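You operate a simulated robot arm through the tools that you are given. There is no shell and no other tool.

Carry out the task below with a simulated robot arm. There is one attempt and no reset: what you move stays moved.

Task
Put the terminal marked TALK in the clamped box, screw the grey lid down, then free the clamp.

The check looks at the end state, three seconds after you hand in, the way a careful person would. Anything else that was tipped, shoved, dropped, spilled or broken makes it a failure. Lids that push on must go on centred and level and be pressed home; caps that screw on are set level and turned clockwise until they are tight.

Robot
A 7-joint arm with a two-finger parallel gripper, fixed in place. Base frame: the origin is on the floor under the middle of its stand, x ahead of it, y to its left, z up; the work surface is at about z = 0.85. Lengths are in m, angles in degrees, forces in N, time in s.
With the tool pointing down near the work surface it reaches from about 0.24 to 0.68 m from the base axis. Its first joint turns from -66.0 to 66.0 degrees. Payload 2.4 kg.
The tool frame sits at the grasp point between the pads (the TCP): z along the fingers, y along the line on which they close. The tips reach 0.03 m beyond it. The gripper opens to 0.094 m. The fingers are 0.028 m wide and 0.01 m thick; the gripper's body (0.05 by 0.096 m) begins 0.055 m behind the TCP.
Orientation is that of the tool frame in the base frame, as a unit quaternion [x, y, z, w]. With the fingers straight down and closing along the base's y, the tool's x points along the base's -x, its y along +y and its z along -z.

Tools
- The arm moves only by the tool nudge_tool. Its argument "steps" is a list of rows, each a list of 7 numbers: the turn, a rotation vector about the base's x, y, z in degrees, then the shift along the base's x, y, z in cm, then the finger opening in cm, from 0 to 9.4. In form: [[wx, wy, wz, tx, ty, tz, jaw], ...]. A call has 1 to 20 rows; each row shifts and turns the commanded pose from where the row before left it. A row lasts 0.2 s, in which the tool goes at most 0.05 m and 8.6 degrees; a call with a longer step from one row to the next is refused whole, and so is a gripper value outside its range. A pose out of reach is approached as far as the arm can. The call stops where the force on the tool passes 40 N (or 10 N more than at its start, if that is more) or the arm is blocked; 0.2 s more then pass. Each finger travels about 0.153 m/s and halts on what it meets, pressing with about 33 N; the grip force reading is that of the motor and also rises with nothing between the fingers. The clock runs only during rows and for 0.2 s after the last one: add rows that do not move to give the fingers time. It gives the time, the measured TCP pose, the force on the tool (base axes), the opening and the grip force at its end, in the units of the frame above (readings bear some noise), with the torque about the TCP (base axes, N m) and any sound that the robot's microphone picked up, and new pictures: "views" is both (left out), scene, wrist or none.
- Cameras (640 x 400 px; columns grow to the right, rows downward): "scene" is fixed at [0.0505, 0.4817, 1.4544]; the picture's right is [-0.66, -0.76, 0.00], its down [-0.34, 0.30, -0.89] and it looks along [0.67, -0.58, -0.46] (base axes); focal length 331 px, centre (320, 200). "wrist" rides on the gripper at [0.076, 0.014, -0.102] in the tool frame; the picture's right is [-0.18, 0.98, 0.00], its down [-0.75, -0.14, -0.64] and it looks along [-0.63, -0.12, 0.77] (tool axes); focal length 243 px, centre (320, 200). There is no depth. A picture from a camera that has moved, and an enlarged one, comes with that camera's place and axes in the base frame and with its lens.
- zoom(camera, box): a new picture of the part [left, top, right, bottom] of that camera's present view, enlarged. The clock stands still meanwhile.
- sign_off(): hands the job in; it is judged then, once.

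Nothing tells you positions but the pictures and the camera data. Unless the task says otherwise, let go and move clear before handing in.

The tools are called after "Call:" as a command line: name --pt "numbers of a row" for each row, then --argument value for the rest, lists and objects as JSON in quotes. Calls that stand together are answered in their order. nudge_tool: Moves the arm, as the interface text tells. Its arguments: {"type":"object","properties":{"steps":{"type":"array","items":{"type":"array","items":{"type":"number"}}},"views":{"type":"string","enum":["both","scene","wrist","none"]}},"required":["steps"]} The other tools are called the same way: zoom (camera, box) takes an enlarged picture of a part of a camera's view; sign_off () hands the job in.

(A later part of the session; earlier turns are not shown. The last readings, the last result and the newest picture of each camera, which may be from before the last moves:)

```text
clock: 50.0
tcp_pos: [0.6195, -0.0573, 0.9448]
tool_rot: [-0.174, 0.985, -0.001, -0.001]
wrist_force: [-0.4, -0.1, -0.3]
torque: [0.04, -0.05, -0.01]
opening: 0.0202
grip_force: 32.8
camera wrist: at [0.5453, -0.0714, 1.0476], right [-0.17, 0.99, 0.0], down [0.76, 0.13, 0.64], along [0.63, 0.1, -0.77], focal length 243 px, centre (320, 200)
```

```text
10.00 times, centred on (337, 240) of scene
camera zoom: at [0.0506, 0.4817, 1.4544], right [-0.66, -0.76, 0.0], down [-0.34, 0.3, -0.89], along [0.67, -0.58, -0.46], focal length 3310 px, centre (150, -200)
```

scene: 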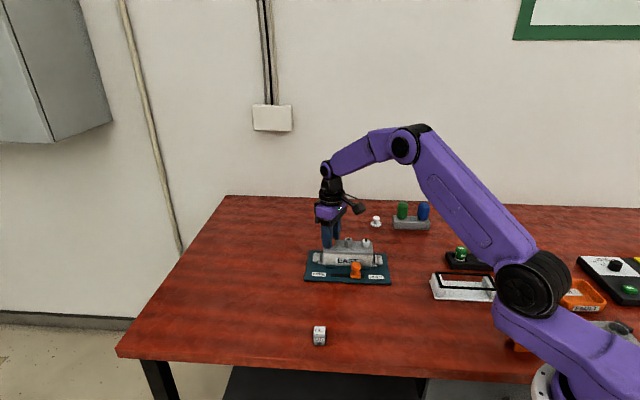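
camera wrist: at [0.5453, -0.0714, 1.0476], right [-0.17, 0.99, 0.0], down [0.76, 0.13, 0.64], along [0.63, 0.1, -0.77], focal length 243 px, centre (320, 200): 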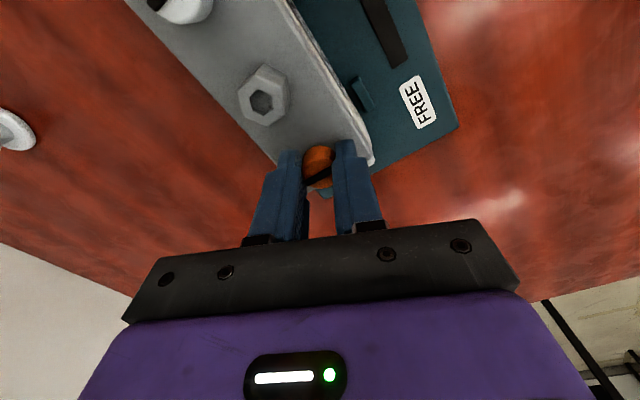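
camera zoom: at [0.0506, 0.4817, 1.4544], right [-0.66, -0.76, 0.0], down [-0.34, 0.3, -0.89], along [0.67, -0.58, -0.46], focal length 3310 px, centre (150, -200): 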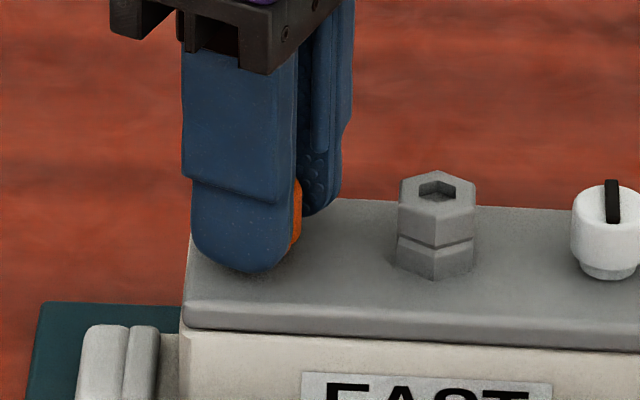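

Gripped at 20 mm. I'll turn clockwise 40° first and watch the torque and pointer.

Call:
nudge_tool --pt "0 0 -8 0 0 0 1.6" --pt "0 0 -8 0 0 0 1.6" --pt "0 0 -8 0 0 0 1.6" --pt "0 0 -8 0 0 0 1.6" --pt "0 0 -8 0 0 0 1.6" --views "wrist"

Call:
zoom --camera "wrist" --box '[240, 110, 400, 210]'

Call:
zoom --camera "scene" --box '[305, 220, 385, 270]'

```text
clock: 51.2
tcp_pos: [0.6197, -0.0581, 0.9444]
tool_rot: [0.174, 0.985, 0.0, -0.001]
wrist_force: [-1.1, 1.8, 0.8]
torque: [0.17, -0.04, 0.0]
opening: 0.0203
grip_force: 32.5
camera wrist: at [0.555, -0.0196, 1.0476], right [0.51, 0.86, 0.0], down [0.66, -0.39, 0.64], along [0.55, -0.33, -0.77], focal length 243 px, centre (320, 200)
```

wrist: 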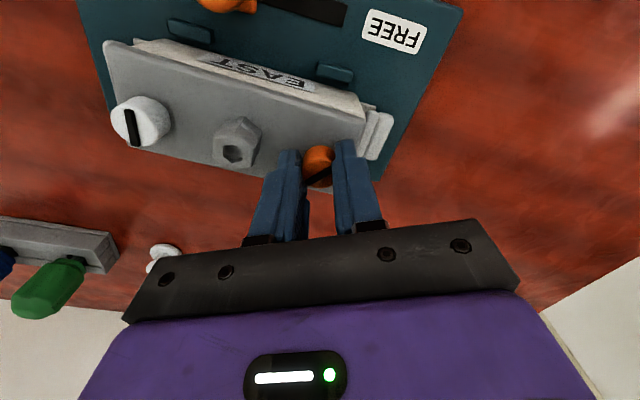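

```text
4.00 times, centred on (320, 160) of wrist
camera zoom: at [0.555, -0.0196, 1.0476], right [0.51, 0.86, 0.0], down [0.66, -0.39, 0.64], along [0.55, -0.33, -0.77], focal length 970 px, centre (320, 360)
```

zoom: 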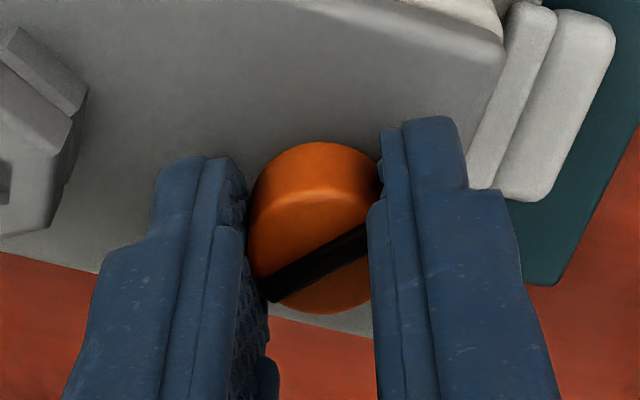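

```text
8.00 times, centred on (345, 245) of scene
camera zoom: at [0.0505, 0.4817, 1.4544], right [-0.66, -0.76, 0.0], down [-0.34, 0.3, -0.89], along [0.67, -0.58, -0.46], focal length 2648 px, centre (120, -160)
```

zoom: 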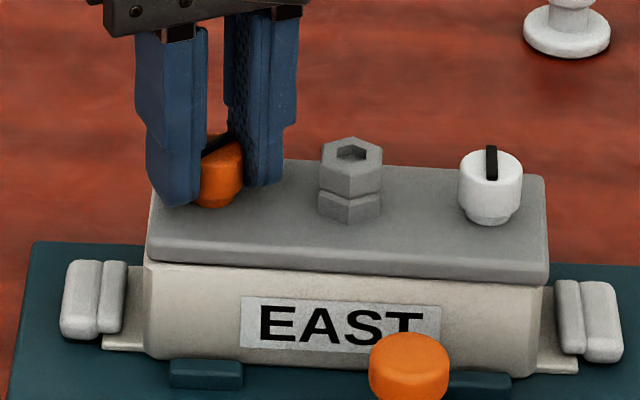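

The knob turns freely with the gripper and the lid stays put. I'll keep turning clockwise.

Call:
nudge_tool --pt "0 0 -8 0 0 0 1.6" --pt "0 0 -8 0 0 0 1.6" --pt "0 0 -8 0 0 0 1.6" --pt "0 0 -8 0 0 0 1.6" --pt "0 0 -8 0 0 0 1.6" --views "wrist"

Call:
zoom --camera "scene" --box '[305, 220, 385, 270]'

```text
clock: 52.4
tcp_pos: [0.6202, -0.0586, 0.9452]
tool_rot: [0.501, 0.865, 0.001, -0.001]
wrist_force: [1.9, 1.4, 1.3]
torque: [0.04, -0.08, -0.04]
opening: 0.0204
grip_force: 32.9
camera wrist: at [0.596, 0.0141, 1.0477], right [0.94, 0.33, 0.0], down [0.25, -0.72, 0.64], along [0.21, -0.6, -0.77], focal length 243 px, centre (320, 200)
```

wrist: 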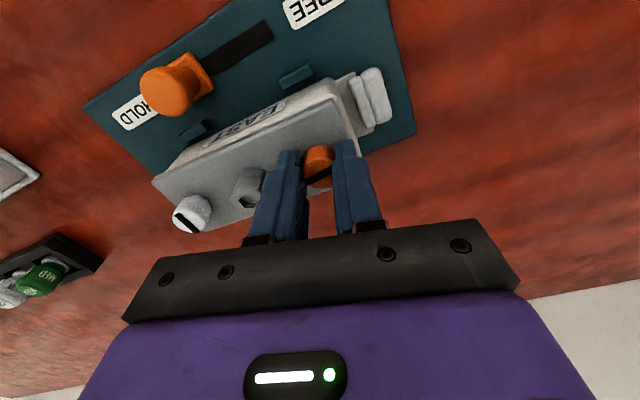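

```text
8.00 times, centred on (345, 245) of scene
camera zoom: at [0.0505, 0.4817, 1.4544], right [-0.66, -0.76, 0.0], down [-0.34, 0.3, -0.89], along [0.67, -0.58, -0.46], focal length 2648 px, centre (120, -160)
```

zoom: 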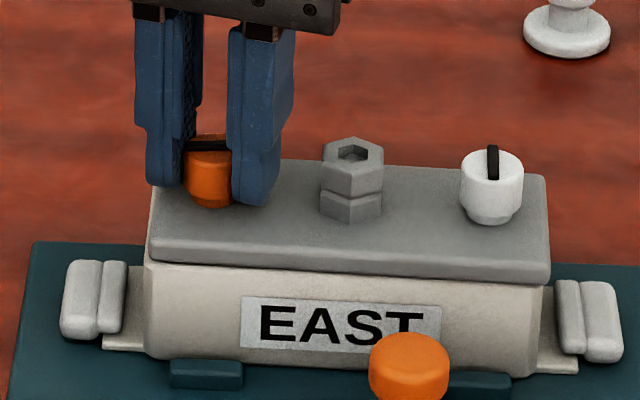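

Call:
nudge_tool --pt "0 0 -6 0 0 0 1.6" --pt "0 0 -6 0 0 0 1.6" --pt "0 0 -6 0 0 0 1.6" --views "none"

Call:
zoom --camera "scene" --box '[305, 220, 385, 270]'

```text
clock: 53.2
tcp_pos: [0.6208, -0.0576, 0.9445]
tool_rot: [0.629, 0.777, 0.001, 0.0]
wrist_force: [4.0, 2.0, 0.3]
torque: [0.24, -0.26, 0.27]
opening: 0.0203
grip_force: 32.6
```

```text
8.00 times, centred on (345, 245) of scene
camera zoom: at [0.0507, 0.4817, 1.4544], right [-0.66, -0.76, 0.0], down [-0.34, 0.3, -0.89], along [0.67, -0.58, -0.46], focal length 2648 px, centre (120, -160)
```

zoom: 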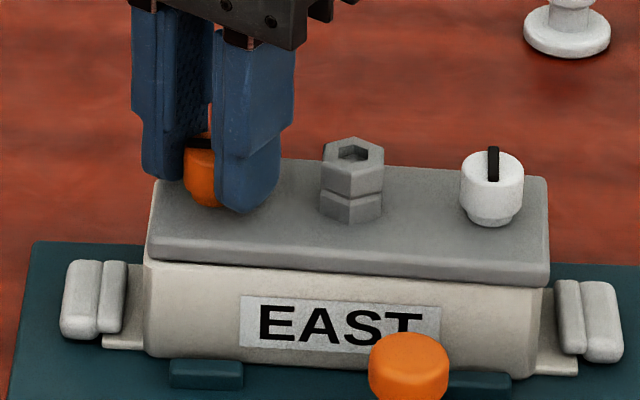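

Resistance has appeared at about 98°: 0.27 N·m. I'll turn a little more to see whether it's a hard stop.

Call:
nudge_tool --pt "0 0 -4 0 0 0 1.6" --pt "0 0 -4 0 0 0 1.6" --views "wrist"

Call:
zoom --camera "wrist" --box '[240, 110, 400, 210]'

Call:
zoom --camera "scene" --box '[305, 220, 385, 270]'

```text
clock: 53.8
tcp_pos: [0.6199, -0.0589, 0.9451]
tool_rot: [0.682, 0.731, 0.001, -0.001]
wrist_force: [5.7, 5.9, 2.2]
torque: [0.03, -0.01, 0.14]
opening: 0.02
grip_force: 32.9
camera wrist: at [0.6305, 0.0186, 1.0479], right [0.99, -0.11, 0.0], down [-0.09, -0.76, 0.64], along [-0.07, -0.64, -0.77], focal length 243 px, centre (320, 200)
```

wrist: 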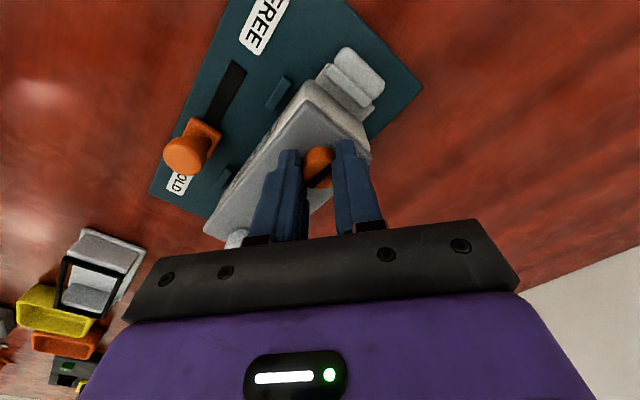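

```text
4.00 times, centred on (320, 160) of wrist
camera zoom: at [0.6305, 0.0186, 1.0479], right [0.99, -0.11, 0.0], down [-0.09, -0.76, 0.64], along [-0.07, -0.64, -0.77], focal length 970 px, centre (320, 360)
```

zoom: 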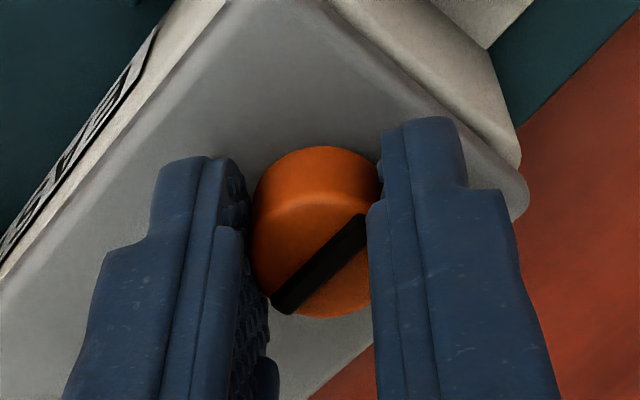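

```text
8.00 times, centred on (345, 245) of scene
camera zoom: at [0.0507, 0.4818, 1.4543], right [-0.66, -0.76, 0.0], down [-0.34, 0.3, -0.89], along [0.67, -0.58, -0.46], focal length 2648 px, centre (120, -160)
```

zoom: 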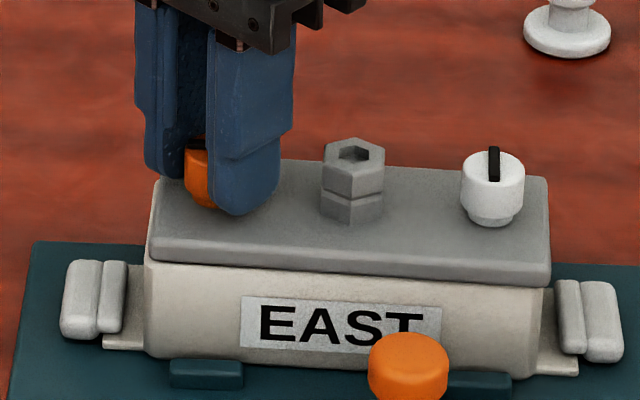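

The knob reached a hard stop after 90°: its pointer now lies along the lid and the pads slipped past it. The lid has crept about 1 mm toward HOLD with a side load on the tool, so I'll relieve that with a small shift back before releasing.

Call:
nudge_tool --pt "0 0 0 0.07 0.07 0 1.6" --pt "0 0 0 0.05 0.05 0 1.6" --pt "0 0 0 0 0 0 1.6" --views "none"

Call:
zoom --camera "scene" --box '[305, 225, 385, 275]'

```text
clock: 54.6
tcp_pos: [0.6203, -0.0575, 0.9444]
tool_rot: [0.681, 0.732, 0.0, -0.001]
wrist_force: [-3.0, -0.5, 3.7]
torque: [0.04, -0.09, -0.02]
opening: 0.0203
grip_force: 33.4
```

```text
8.00 times, centred on (345, 250) of scene
camera zoom: at [0.0504, 0.4817, 1.4544], right [-0.66, -0.76, 0.0], down [-0.34, 0.3, -0.89], along [0.67, -0.58, -0.46], focal length 2648 px, centre (120, -200)
```

zoom: 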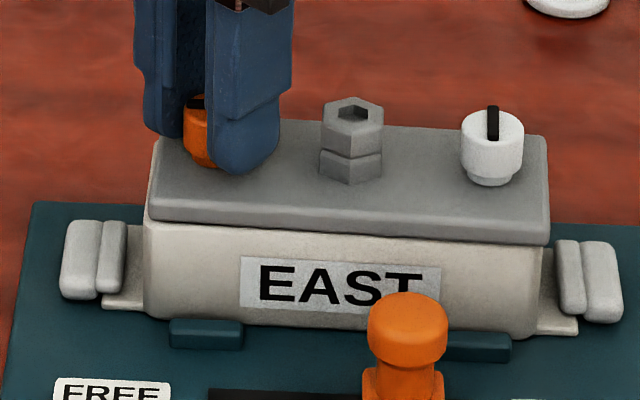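

Call:
nudge_tool --pt "0 0 0 0 0 0 2.8" --pt "0 0 0 0 0 0 3.6" --pt "0 0 0 0 0 0 3.6" --pt "0 0 0 0 0 2 3.6" --pt "0 0 0 0 0 4 3.6" --pt "0 0 0 0 0 0 3.6" --views "wrist"

Call:
zoom --camera "scene" --box '[305, 225, 385, 275]'

Call:
zoom --camera "wrist" --box '[180, 20, 420, 170]'

```text
clock: 56.0
tcp_pos: [0.6198, -0.057, 1.0043]
tool_rot: [0.681, 0.732, 0.001, -0.002]
wrist_force: [0.7, 0.0, 0.1]
torque: [-0.02, 0.01, 0.02]
opening: 0.0359
grip_force: 0.0
camera wrist: at [0.6307, 0.0194, 1.1078], right [0.99, -0.11, 0.0], down [-0.09, -0.76, 0.64], along [-0.07, -0.64, -0.77], focal length 243 px, centre (320, 200)
```

wrist: 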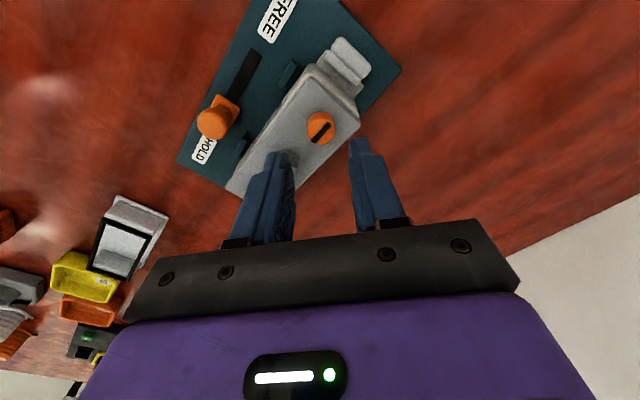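

```text
8.00 times, centred on (345, 250) of scene
camera zoom: at [0.0505, 0.4817, 1.4544], right [-0.66, -0.76, 0.0], down [-0.34, 0.3, -0.89], along [0.67, -0.58, -0.46], focal length 2648 px, centre (120, -200)
```

zoom: 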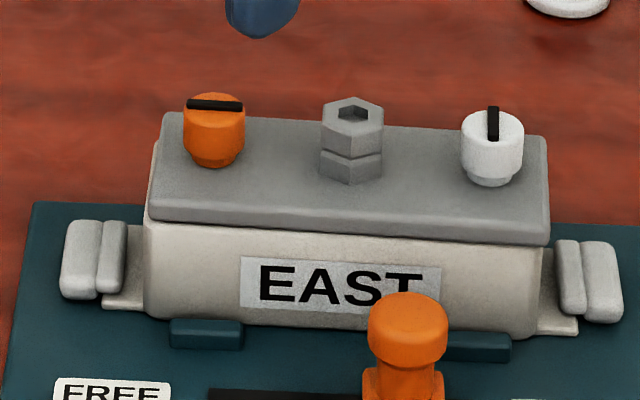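

```text
2.67 times, centred on (300, 95) of wrist
camera zoom: at [0.6307, 0.0194, 1.1078], right [0.99, -0.11, 0.0], down [-0.09, -0.76, 0.64], along [-0.07, -0.64, -0.77], focal length 647 px, centre (373, 480)
```

zoom: 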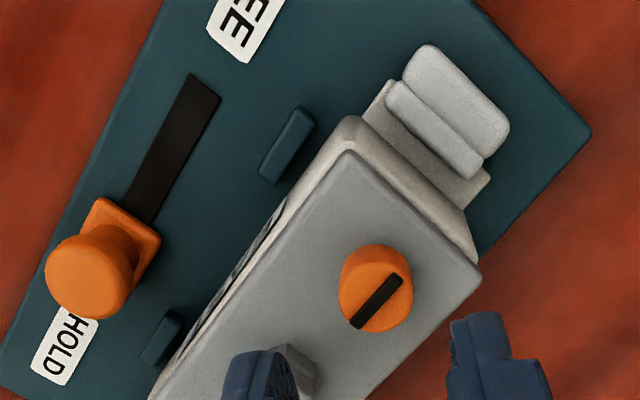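

Orange is latched with its pointer along the lid. Now I'll wind the wrist back and move above the white knob.

Call:
nudge_tool --pt "0 0 7.6 -0.5 -0.5 0.5 3.6" --pt "0 0 7.6 -0.5 -0.5 0 3.6" --pt "0 0 7.6 -0.5 -0.5 0 3.6" --pt "0 0 7.6 -0.5 -0.5 0 3.6" --pt "0 0 7.6 -0.5 -0.5 0 3.6" --pt "0 0 7.6 -0.5 -0.5 0 3.6" --pt "0 0 7.6 -0.5 -0.5 0 3.6" --pt "0 0 7.6 -0.5 -0.5 0 3.6" --pt "0 0 7.6 -0.5 -0.5 0 3.6" --pt "0 0 7.6 -0.5 -0.5 0 3.6" --pt "0 0 7.6 -0.5 -0.5 0 3.6" --pt "0 0 7.6 -0.5 -0.5 0 3.6" --pt "0 0 7.6 -0.5 -0.5 0 3.6" --pt "0 0 7.6 -0.28 -0.3 -0.5 3.6" --pt "0 0 0 0 0 0 3.6" --views "both"

Call:
zoom --camera "wrist" --box '[200, 50, 440, 200]'

```text
clock: 59.2
tcp_pos: [0.5523, -0.1254, 1.0054]
tool_rot: [-0.179, 0.984, -0.001, -0.002]
wrist_force: [0.9, -0.6, 0.1]
torque: [0.0, -0.03, 0.01]
opening: 0.0359
grip_force: 0.0
camera wrist: at [0.4784, -0.1388, 1.1077], right [-0.17, 0.98, 0.0], down [0.76, 0.13, 0.64], along [0.63, 0.11, -0.77], focal length 243 px, centre (320, 200)
```

scene: 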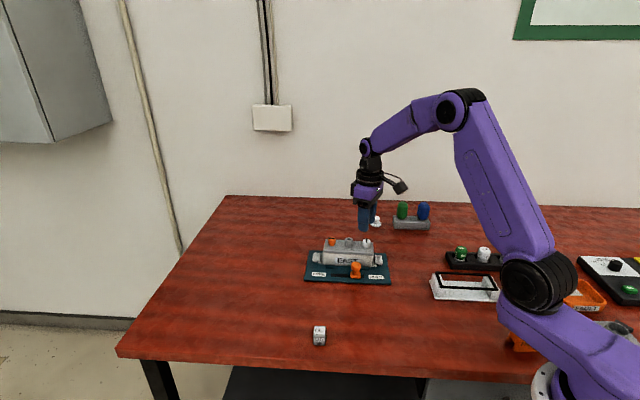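
wrist: 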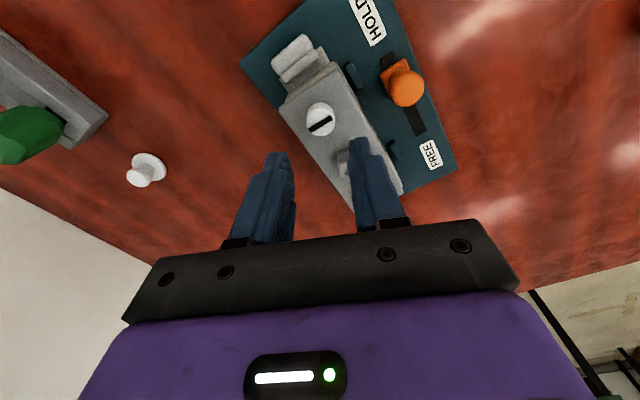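

```text
2.67 times, centred on (320, 125) of wrist
camera zoom: at [0.4784, -0.1388, 1.1077], right [-0.17, 0.98, 0.0], down [0.76, 0.13, 0.64], along [0.63, 0.11, -0.77], focal length 647 px, centre (320, 400)
```

zoom: 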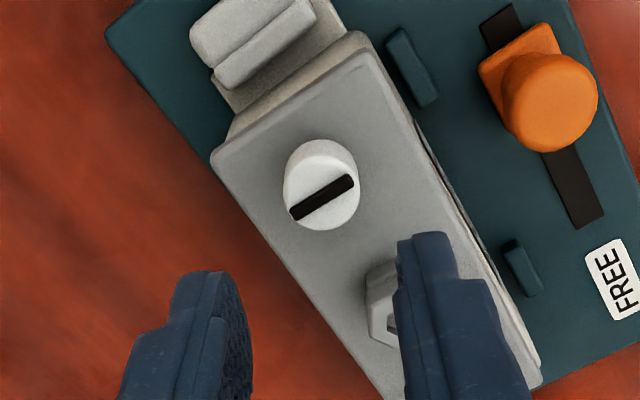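

The white knob is near (0.5505, -0.1256). I'll descend around it and check the fine position before gripping.

Call:
nudge_tool --pt "0 0 0 -0.15 0 0 3.6" --pt "0 0 0 0 0 -2 3.6" --pt "0 0 0 0 0 -2 3.6" --pt "0 0 0 0 0 -1 3.6" --pt "0 0 0 0 0 -1 3.6" --pt "0 0 0 0 0 0 3.6" --views "wrist"

Call:
zoom --camera "wrist" --box '[240, 110, 400, 210]'

Call:
zoom --camera "scene" --box '[325, 220, 389, 260]'

```text
clock: 60.6
tcp_pos: [0.5511, -0.1249, 0.9434]
tool_rot: [-0.178, 0.984, 0.0, -0.002]
wrist_force: [0.1, 0.4, 0.9]
torque: [0.0, -0.02, 0.0]
opening: 0.0361
grip_force: 0.0
camera wrist: at [0.4768, -0.1384, 1.0475], right [-0.17, 0.99, 0.0], down [0.76, 0.13, 0.64], along [0.63, 0.11, -0.77], focal length 243 px, centre (320, 200)
```

wrist: 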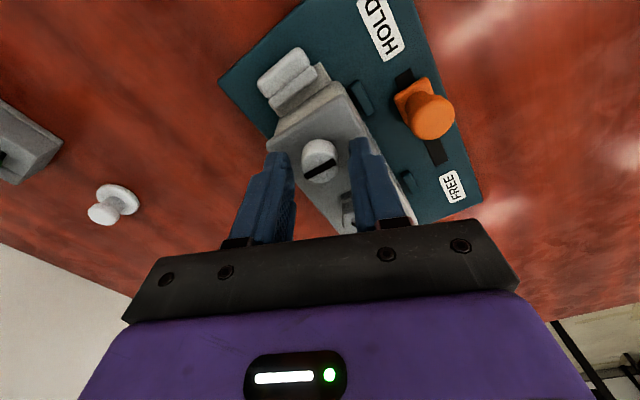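

```text
4.00 times, centred on (320, 160) of wrist
camera zoom: at [0.4768, -0.1384, 1.0475], right [-0.17, 0.99, 0.0], down [0.76, 0.13, 0.64], along [0.63, 0.11, -0.77], focal length 970 px, centre (320, 360)
```

zoom: 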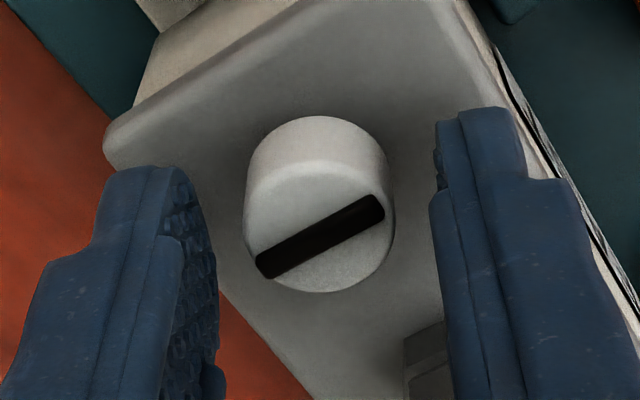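

```text
10.00 times, centred on (357, 240) of scene
camera zoom: at [0.0505, 0.4817, 1.4544], right [-0.66, -0.76, 0.0], down [-0.34, 0.3, -0.89], along [0.67, -0.58, -0.46], focal length 3310 px, centre (-50, -200)
```

zoom: 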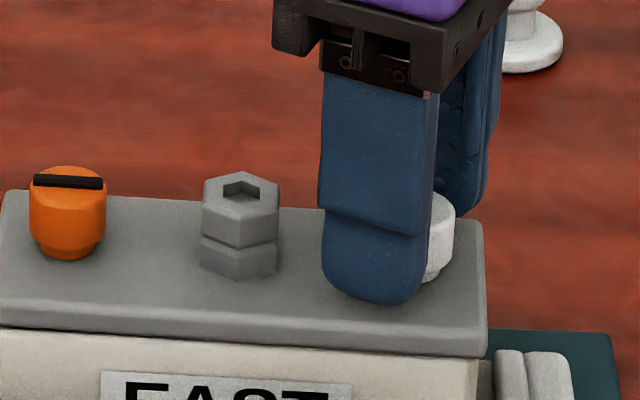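

The white knob sits about 4 mm nearer the camera side and 1 mm left, so I'll shift to centre on it, then close.

Call:
nudge_tool --pt "0 0 0 -0.35 -0.23 0 3.6" --pt "0 0 0 0 0 0 3.6" --pt "0 0 0 0 0 0 3.6" --views "wrist"

Call:
zoom --camera "wrist" --box '[240, 110, 400, 210]'

```text
clock: 61.4
tcp_pos: [0.548, -0.1276, 0.9445]
tool_rot: [-0.178, 0.984, 0.0, -0.002]
wrist_force: [0.3, 0.2, -0.2]
torque: [-0.04, 0.02, 0.01]
opening: 0.036
grip_force: 0.0
camera wrist: at [0.4734, -0.1407, 1.0476], right [-0.17, 0.99, 0.0], down [0.76, 0.13, 0.64], along [0.63, 0.11, -0.77], focal length 243 px, centre (320, 200)
```

wrist: 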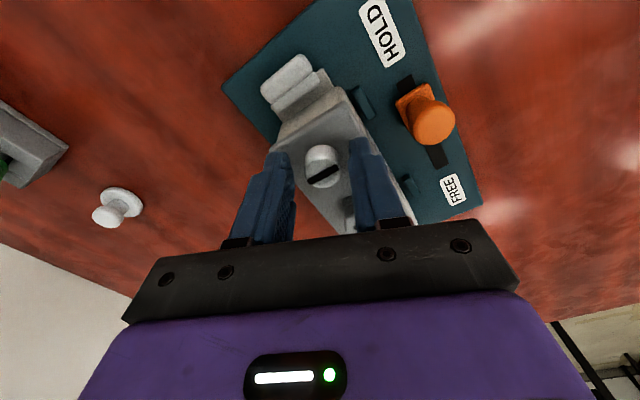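

```text
4.00 times, centred on (320, 160) of wrist
camera zoom: at [0.4734, -0.1407, 1.0476], right [-0.17, 0.99, 0.0], down [0.76, 0.13, 0.64], along [0.63, 0.11, -0.77], focal length 970 px, centre (320, 360)
```

zoom: 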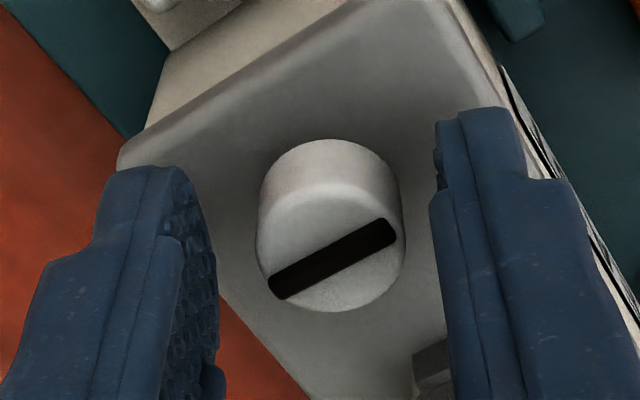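

Centred now. I'll close and turn clockwise.

Call:
nudge_tool --pt "0 0 0 0 0 0 2.8" --pt "0 0 0 0 0 0 1.6" --pt "0 0 0 0 0 0 1.6" --pt "0 0 0 0 0 0 1.6" --pt "0 0 -8 0 0 0 1.6" --pt "0 0 -8 0 0 0 1.6" --pt "0 0 -8 0 0 0 1.6" --pt "0 0 -8 0 0 0 1.6" --pt "0 0 -8 0 0 0 1.6" --views "wrist"

Call:
zoom --camera "wrist" --box '[240, 110, 400, 210]'

Call:
zoom --camera "scene" --box '[305, 225, 385, 275]'

```text
clock: 63.4
tcp_pos: [0.5486, -0.127, 0.9445]
tool_rot: [0.169, 0.986, 0.0, 0.0]
wrist_force: [-1.3, 2.6, 4.7]
torque: [0.34, 0.0, -0.04]
opening: 0.0203
grip_force: 33.3
camera wrist: at [0.4833, -0.0885, 1.0476], right [0.5, 0.86, 0.0], down [0.66, -0.39, 0.64], along [0.55, -0.32, -0.77], focal length 243 px, centre (320, 200)
```

wrist: 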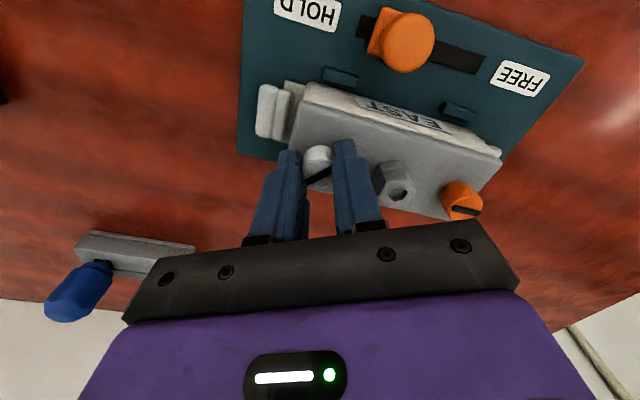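

```text
4.00 times, centred on (320, 160) of wrist
camera zoom: at [0.4833, -0.0885, 1.0476], right [0.5, 0.86, 0.0], down [0.66, -0.39, 0.64], along [0.55, -0.32, -0.77], focal length 970 px, centre (320, 360)
```

zoom: 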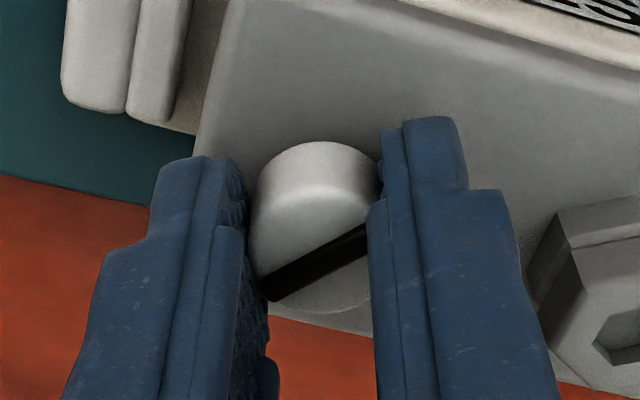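

```text
8.00 times, centred on (345, 250) of scene
camera zoom: at [0.0504, 0.4817, 1.4544], right [-0.66, -0.76, 0.0], down [-0.34, 0.3, -0.89], along [0.67, -0.58, -0.46], focal length 2648 px, centre (120, -200)
```

zoom: 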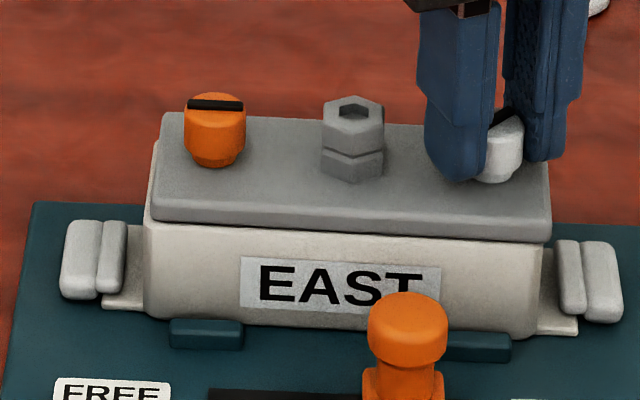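

The lid has crept about 2.5 mm toward HOLD as I gripped. While I hold the white knob I'll slide it back toward FREE and re-check.

Call:
nudge_tool --pt "0 0 0 0.09 0.09 0 1.6" --pt "0 0 0 0.09 0.09 0 1.6" --pt "0 0 0 0 0 0 1.6" --views "none"

Call:
zoom --camera "scene" --box '[305, 225, 385, 275]'

```text
clock: 64.2
tcp_pos: [0.5495, -0.1265, 0.9438]
tool_rot: [0.17, 0.985, 0.0, 0.0]
wrist_force: [-1.8, -1.8, 5.6]
torque: [0.21, 0.05, -0.01]
opening: 0.0204
grip_force: 33.2
```

```text
8.00 times, centred on (345, 250) of scene
camera zoom: at [0.0504, 0.4816, 1.4544], right [-0.66, -0.76, 0.0], down [-0.34, 0.3, -0.89], along [0.67, -0.58, -0.46], focal length 2648 px, centre (120, -200)
```

zoom: 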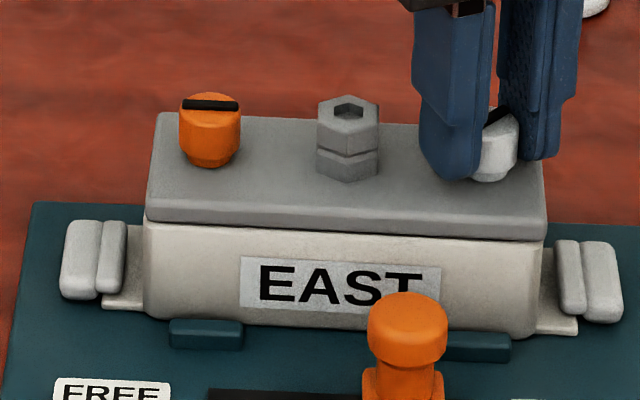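

That recentred it. I'll nudge a touch more and continue turning clockwise to the stop.

Call:
nudge_tool --pt "0 0 0 0.05 0.05 0 1.6" --pt "0 0 -8 0 0 0 1.6" --pt "0 0 -8 0 0 0 1.6" --pt "0 0 -8 0 0 0 1.6" --pt "0 0 -8 0 0 0 1.6" --pt "0 0 -8 0 0 0 1.6" --views "none"

Call:
zoom --camera "scene" --box '[305, 225, 385, 275]'

Call:
zoom --camera "wrist" --box '[240, 110, 400, 210]'

```text
clock: 65.6
tcp_pos: [0.5496, -0.1259, 0.9446]
tool_rot: [0.498, 0.867, 0.001, -0.002]
wrist_force: [0.0, -0.1, 1.8]
torque: [0.13, -0.17, 0.02]
opening: 0.0203
grip_force: 32.4
```

```text
8.00 times, centred on (345, 250) of scene
camera zoom: at [0.0505, 0.4817, 1.4544], right [-0.66, -0.76, 0.0], down [-0.34, 0.3, -0.89], along [0.67, -0.58, -0.46], focal length 2648 px, centre (120, -200)
```

zoom: 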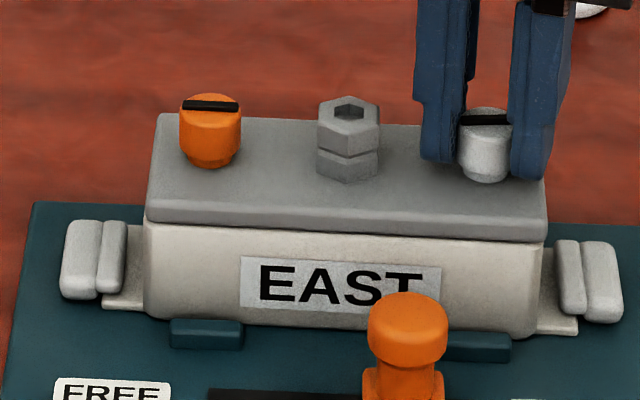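

```text
4.00 times, centred on (320, 160) of wrist
camera zoom: at [0.5257, -0.0528, 1.0477], right [0.94, 0.34, 0.0], down [0.26, -0.72, 0.64], along [0.21, -0.6, -0.77], focal length 970 px, centre (320, 360)
```

zoom: 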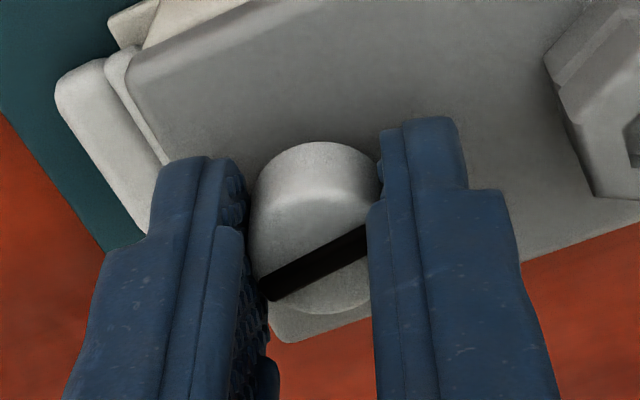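

Call:
nudge_tool --pt "0 0 -5 0 0 0 1.6" --pt "0 0 -5 0 0 0 1.6" --pt "0 0 -4 0 0 0 1.6" --views "none"

Call:
zoom --camera "wrist" --box '[240, 110, 400, 210]'

Call:
zoom --camera "scene" --box '[305, 225, 385, 275]'

```text
clock: 66.4
tcp_pos: [0.5508, -0.1251, 0.9444]
tool_rot: [0.599, 0.801, 0.001, -0.002]
wrist_force: [-3.1, 2.4, 2.7]
torque: [0.34, -0.14, 0.31]
opening: 0.0205
grip_force: 32.8
```

```text
4.00 times, centred on (320, 160) of wrist
camera zoom: at [0.544, -0.0482, 1.0477], right [0.99, 0.1, 0.0], down [0.08, -0.76, 0.64], along [0.06, -0.64, -0.77], focal length 970 px, centre (320, 360)
```

zoom: 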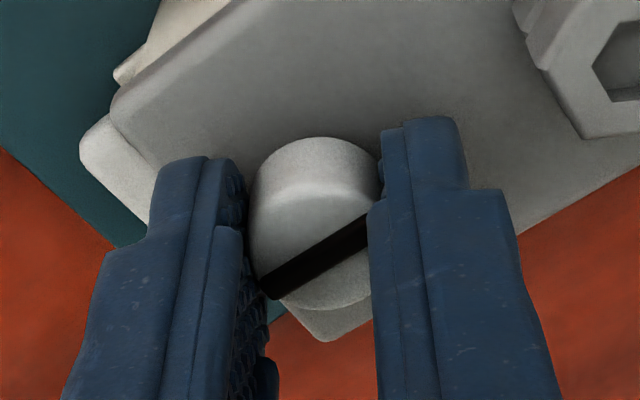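

```text
8.00 times, centred on (345, 250) of scene
camera zoom: at [0.0504, 0.4817, 1.4544], right [-0.66, -0.76, 0.0], down [-0.34, 0.3, -0.89], along [0.67, -0.58, -0.46], focal length 2648 px, centre (120, -200)
```

zoom: 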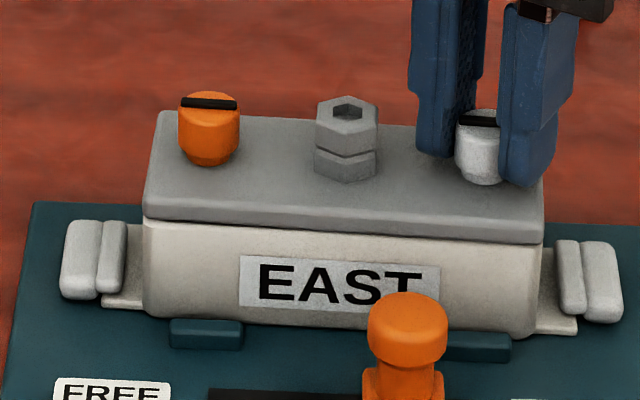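

The white knob is now at its stop: 0.31 N·m with the pointer along the lid. One more small turn confirms tightness, then I'll release.

Call:
nudge_tool --pt "0 0 -4 0 0 0 1.6" --pt "0 0 0 0 0 0 1.6" --views "none"

Call:
zoom --camera "wrist" --box '[240, 110, 400, 210]'

Call:
zoom --camera "scene" --box '[305, 225, 385, 275]'

```text
clock: 67.0
tcp_pos: [0.5511, -0.1264, 0.9446]
tool_rot: [0.627, 0.779, 0.0, -0.001]
wrist_force: [-2.5, 0.3, 3.3]
torque: [0.16, -0.11, 0.13]
opening: 0.0207
grip_force: 33.2
```

```text
4.00 times, centred on (320, 160) of wrist
camera zoom: at [0.5495, -0.0484, 1.0476], right [1.0, 0.03, 0.0], down [0.02, -0.77, 0.64], along [0.02, -0.64, -0.77], focal length 970 px, centre (320, 360)
```

zoom: 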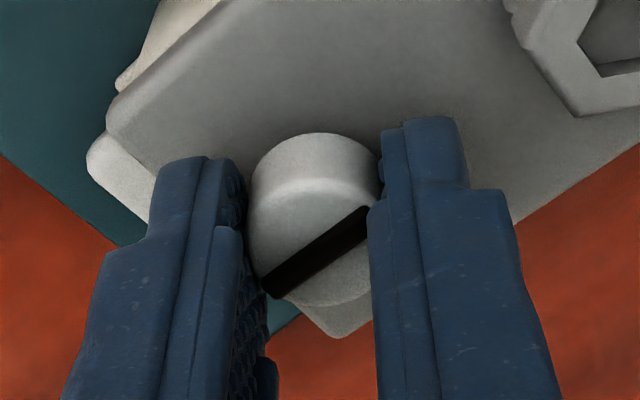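

```text
8.00 times, centred on (345, 250) of scene
camera zoom: at [0.0504, 0.4817, 1.4544], right [-0.66, -0.76, 0.0], down [-0.34, 0.3, -0.89], along [0.67, -0.58, -0.46], focal length 2648 px, centre (120, -200)
```

zoom: 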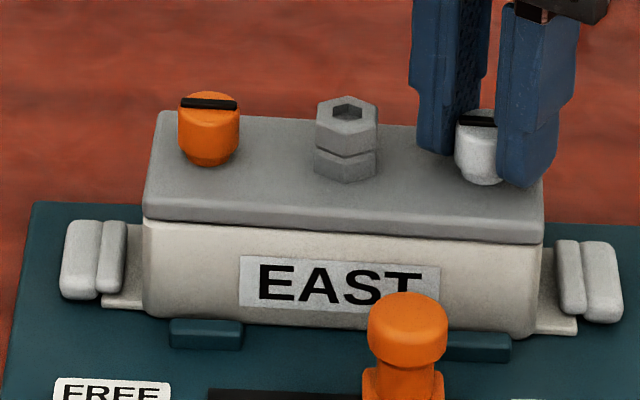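

Call:
nudge_tool --pt "0 0 0 0 0 0 2.8" --pt "0 0 0 0 0 0 3.6" --pt "0 0 0 0 0 0 3.6" --pt "0 0 0 0 0 2 3.6" --pt "0 0 0 0 0 4 3.6" --pt "0 0 0 0 0 4 3.6" --pt "0 0 0 0 0 0 3.6" --views "both"

Call:
zoom --camera "scene" --box '[305, 225, 385, 275]'

Call:
zoom --camera "scene" --box '[315, 235, 347, 255]'

Call:
zoom --camera "scene" --box '[347, 235, 379, 255]'

```text
clock: 68.6
tcp_pos: [0.5498, -0.1239, 1.0452]
tool_rot: [0.626, 0.78, 0.0, -0.002]
wrist_force: [-0.7, 0.0, -0.4]
torque: [-0.02, -0.02, 0.0]
opening: 0.0359
grip_force: 0.0
camera wrist: at [0.5492, -0.0472, 1.1483], right [1.0, 0.03, 0.0], down [0.03, -0.77, 0.64], along [0.02, -0.64, -0.77], focal length 243 px, centre (320, 200)
```

scene: 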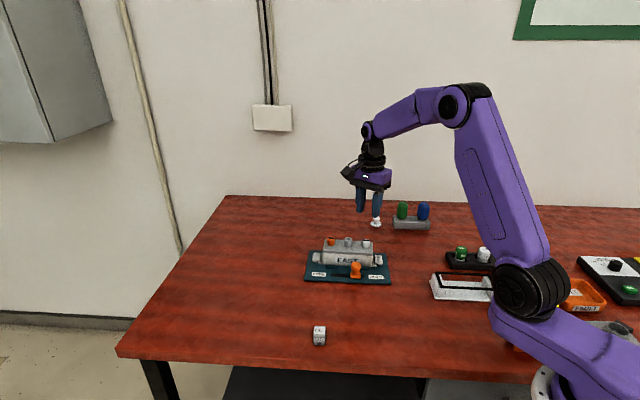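
wrist: 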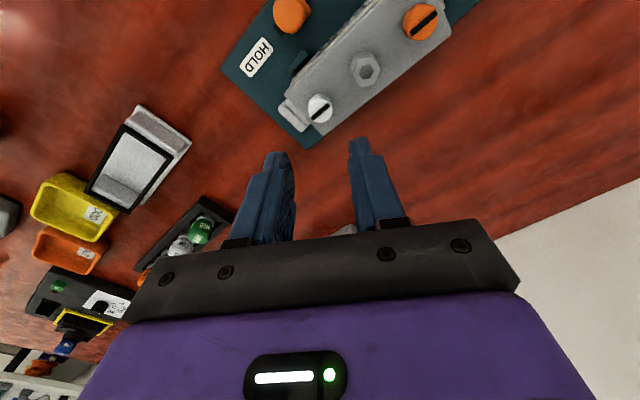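

```text
8.00 times, centred on (345, 250) of scene
camera zoom: at [0.0505, 0.4817, 1.4544], right [-0.66, -0.76, 0.0], down [-0.34, 0.3, -0.89], along [0.67, -0.58, -0.46], focal length 2648 px, centre (120, -200)
```

zoom: 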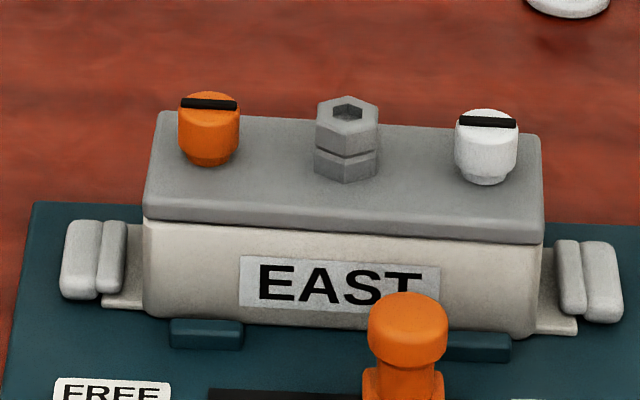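

```text
16.00 times, centred on (331, 245) of scene
camera zoom: at [0.0505, 0.4817, 1.4544], right [-0.66, -0.76, 0.0], down [-0.34, 0.3, -0.89], along [0.67, -0.58, -0.46], focal length 5295 px, centre (144, -520)
```

zoom: 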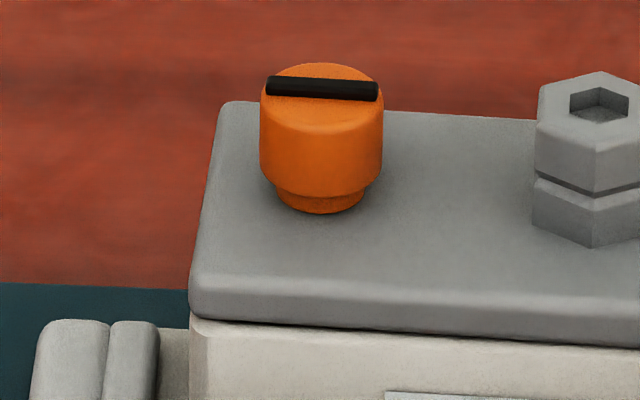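

```text
16.00 times, centred on (363, 245) of scene
camera zoom: at [0.0505, 0.4817, 1.4544], right [-0.66, -0.76, 0.0], down [-0.34, 0.3, -0.89], along [0.67, -0.58, -0.46], focal length 5295 px, centre (-368, -520)
```

zoom: 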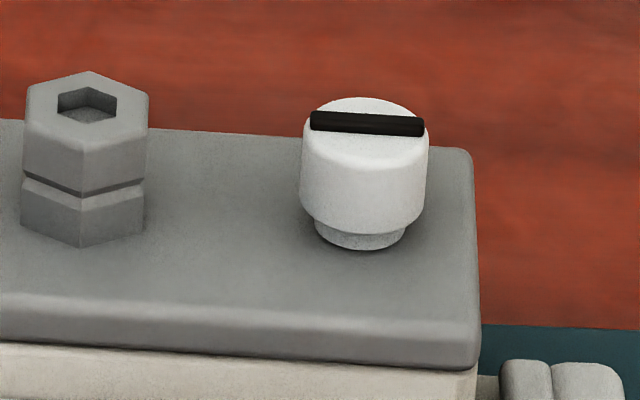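

Both pointers lie along the lid and it's centred lengthwise, but the FREE end line looks slightly different. I'll check for a gap or yaw there.

Call:
zoom --camera "scene" --box '[318, 245, 342, 260]'

Call:
zoom --camera "scene" --box '[355, 248, 379, 263]'

Call:
zoom --camera "wrist" --box '[260, 0, 500, 150]'

```text
16.00 times, centred on (330, 252) of scene
camera zoom: at [0.0505, 0.4817, 1.4544], right [-0.66, -0.76, 0.0], down [-0.34, 0.3, -0.89], along [0.67, -0.58, -0.46], focal length 5295 px, centre (160, -640)
```

zoom: 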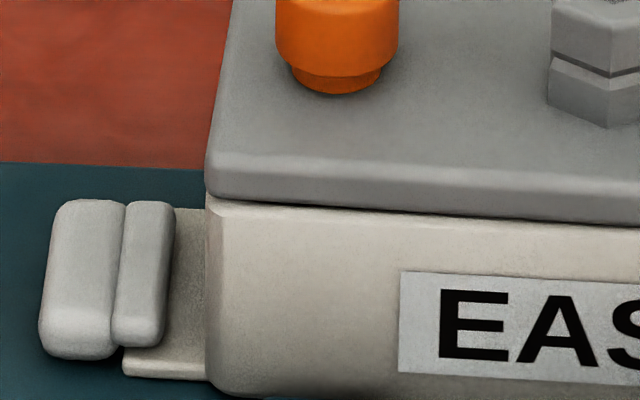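

```text
16.00 times, centred on (367, 256) of scene
camera zoom: at [0.0505, 0.4817, 1.4544], right [-0.66, -0.76, 0.0], down [-0.34, 0.3, -0.89], along [0.67, -0.58, -0.46], focal length 5295 px, centre (-432, -688)
```

zoom: 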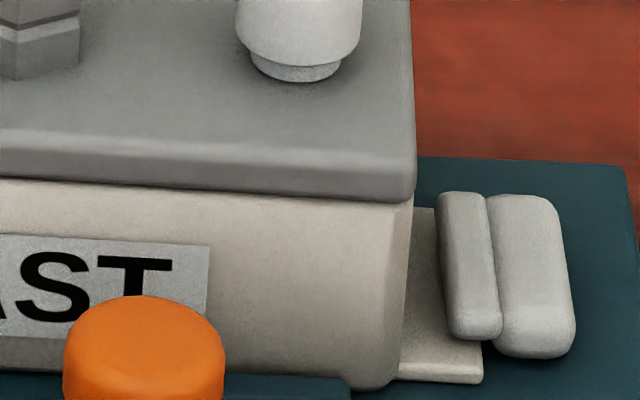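

```text
2.67 times, centred on (380, 75) of wrist
camera zoom: at [0.5492, -0.0472, 1.1483], right [1.0, 0.03, 0.0], down [0.03, -0.77, 0.64], along [0.02, -0.64, -0.77], focal length 647 px, centre (160, 533)
```

zoom: 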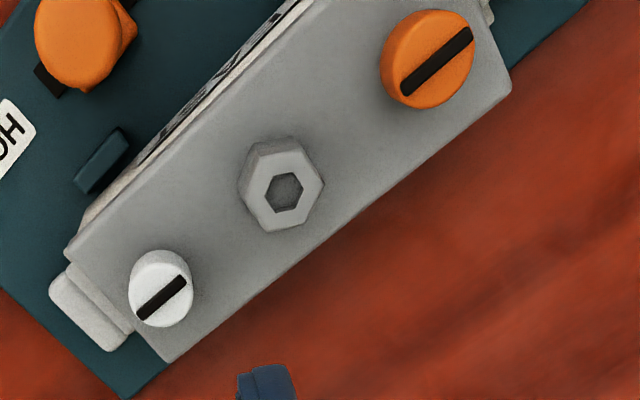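

Call:
zoom --camera "scene" --box '[318, 246, 334, 256]'

Call:
zoom --camera "scene" --box '[362, 248, 378, 258]'

Call:
zoom --camera "scene" --box '[338, 247, 354, 257]'

```text
16.00 times, centred on (326, 251) of scene
camera zoom: at [0.0505, 0.4817, 1.4544], right [-0.66, -0.76, 0.0], down [-0.34, 0.3, -0.89], along [0.67, -0.58, -0.46], focal length 5295 px, centre (224, -616)
```

zoom: 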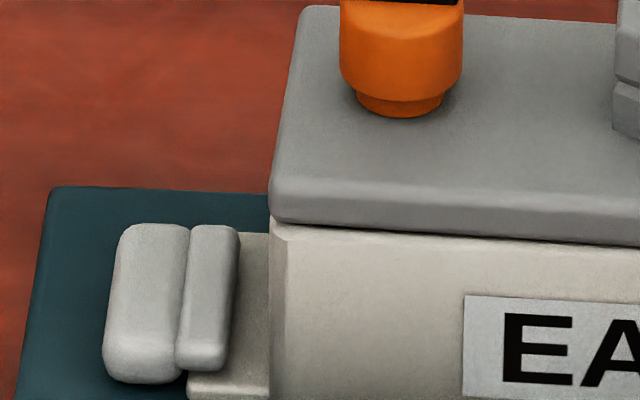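

```text
16.00 times, centred on (370, 253) of scene
camera zoom: at [0.0505, 0.4817, 1.4544], right [-0.66, -0.76, 0.0], down [-0.34, 0.3, -0.89], along [0.67, -0.58, -0.46], focal length 5295 px, centre (-480, -648)
```

zoom: 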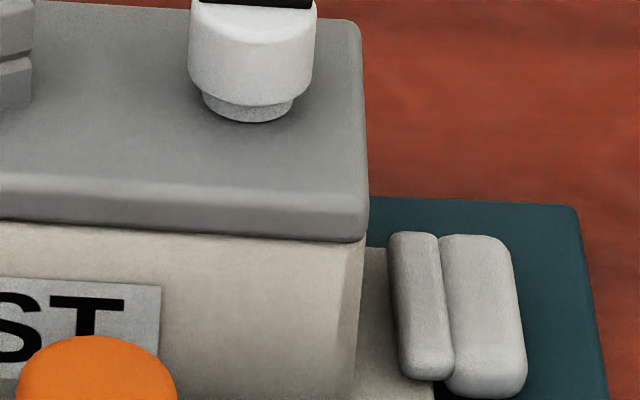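

```text
16.00 times, centred on (346, 252) of scene
camera zoom: at [0.0505, 0.4817, 1.4544], right [-0.66, -0.76, 0.0], down [-0.34, 0.3, -0.89], along [0.67, -0.58, -0.46], focal length 5295 px, centre (-96, -632)
```

zoom: 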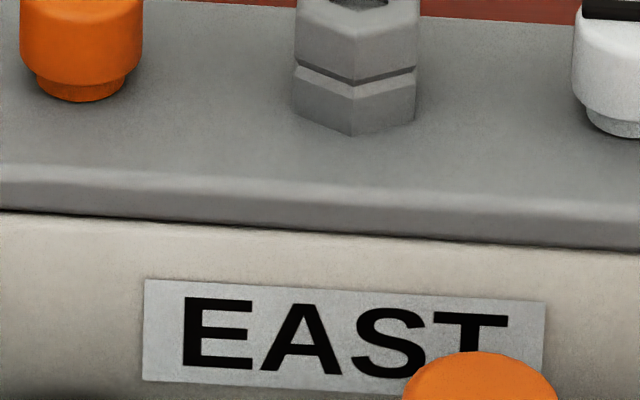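

The lid edge runs parallel to the box label and sits flush all round. Next is the clamp: the orange slider knob is near (0.5255, -0.0595) at the HOLD end of its slot. I'll align at 45° and move above it.

Call:
nudge_tool --pt "0 0 8.1 -0.6 1.6 0 4.5" --pt "0 0 8.1 -0.6 1.6 0 4.5" --pt "0 0 8.1 -0.6 1.6 0 4.5" --pt "0 0 8.2 -0.63 1.64 0 4.5" --pt "0 0 0 0 0 -3 4.5" --pt "0 0 0 0 0 0 4.5" --views "both"

Call:
zoom --camera "wrist" --box '[200, 50, 440, 200]'

Call:
zoom --camera "scene" --box '[305, 225, 401, 285]'

```text
clock: 70.0
tcp_pos: [0.5247, -0.0597, 1.0133]
tool_rot: [0.382, 0.924, 0.001, -0.001]
wrist_force: [0.3, 0.7, -0.1]
torque: [-0.01, 0.0, -0.01]
opening: 0.0448
grip_force: 0.1
camera wrist: at [0.4834, 0.0032, 1.1171], right [0.82, 0.57, 0.0], down [0.44, -0.63, 0.64], along [0.36, -0.53, -0.77], focal length 243 px, centre (320, 200)
```

scene: 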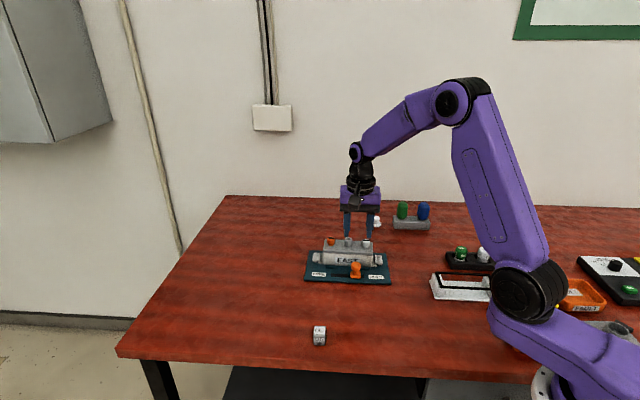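
wrist: 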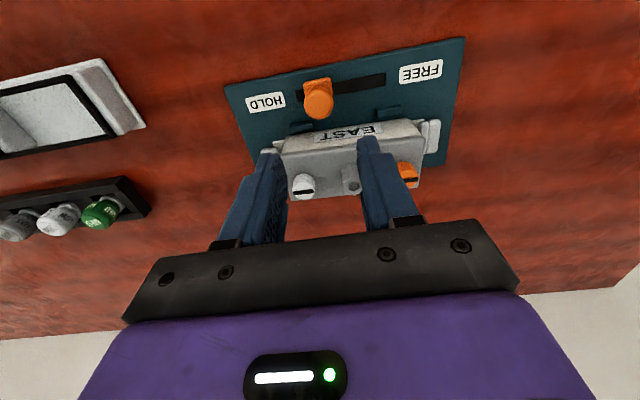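

```text
2.67 times, centred on (320, 125) of wrist
camera zoom: at [0.4834, 0.0032, 1.1171], right [0.82, 0.57, 0.0], down [0.44, -0.63, 0.64], along [0.36, -0.53, -0.77], focal length 647 px, centre (320, 400)
```

zoom: 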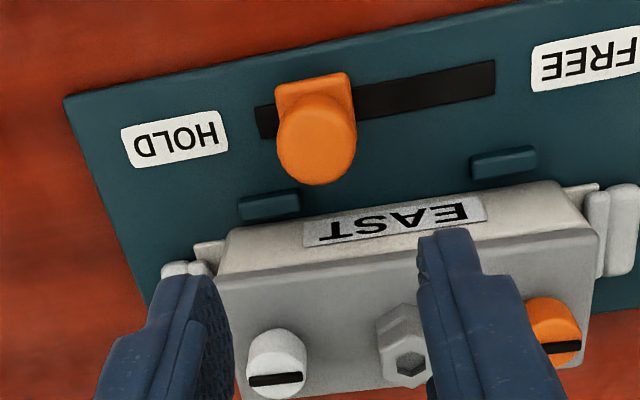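

```text
6.67 times, centred on (353, 255) of scene
camera zoom: at [0.0505, 0.4817, 1.4544], right [-0.66, -0.76, 0.0], down [-0.34, 0.3, -0.89], along [0.67, -0.58, -0.46], focal length 2206 px, centre (100, -167)
```

zoom: 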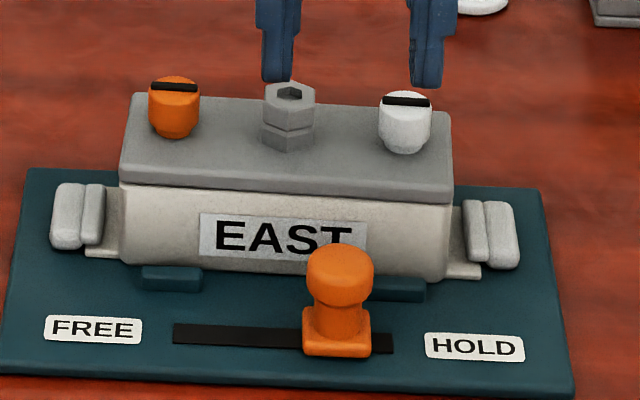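

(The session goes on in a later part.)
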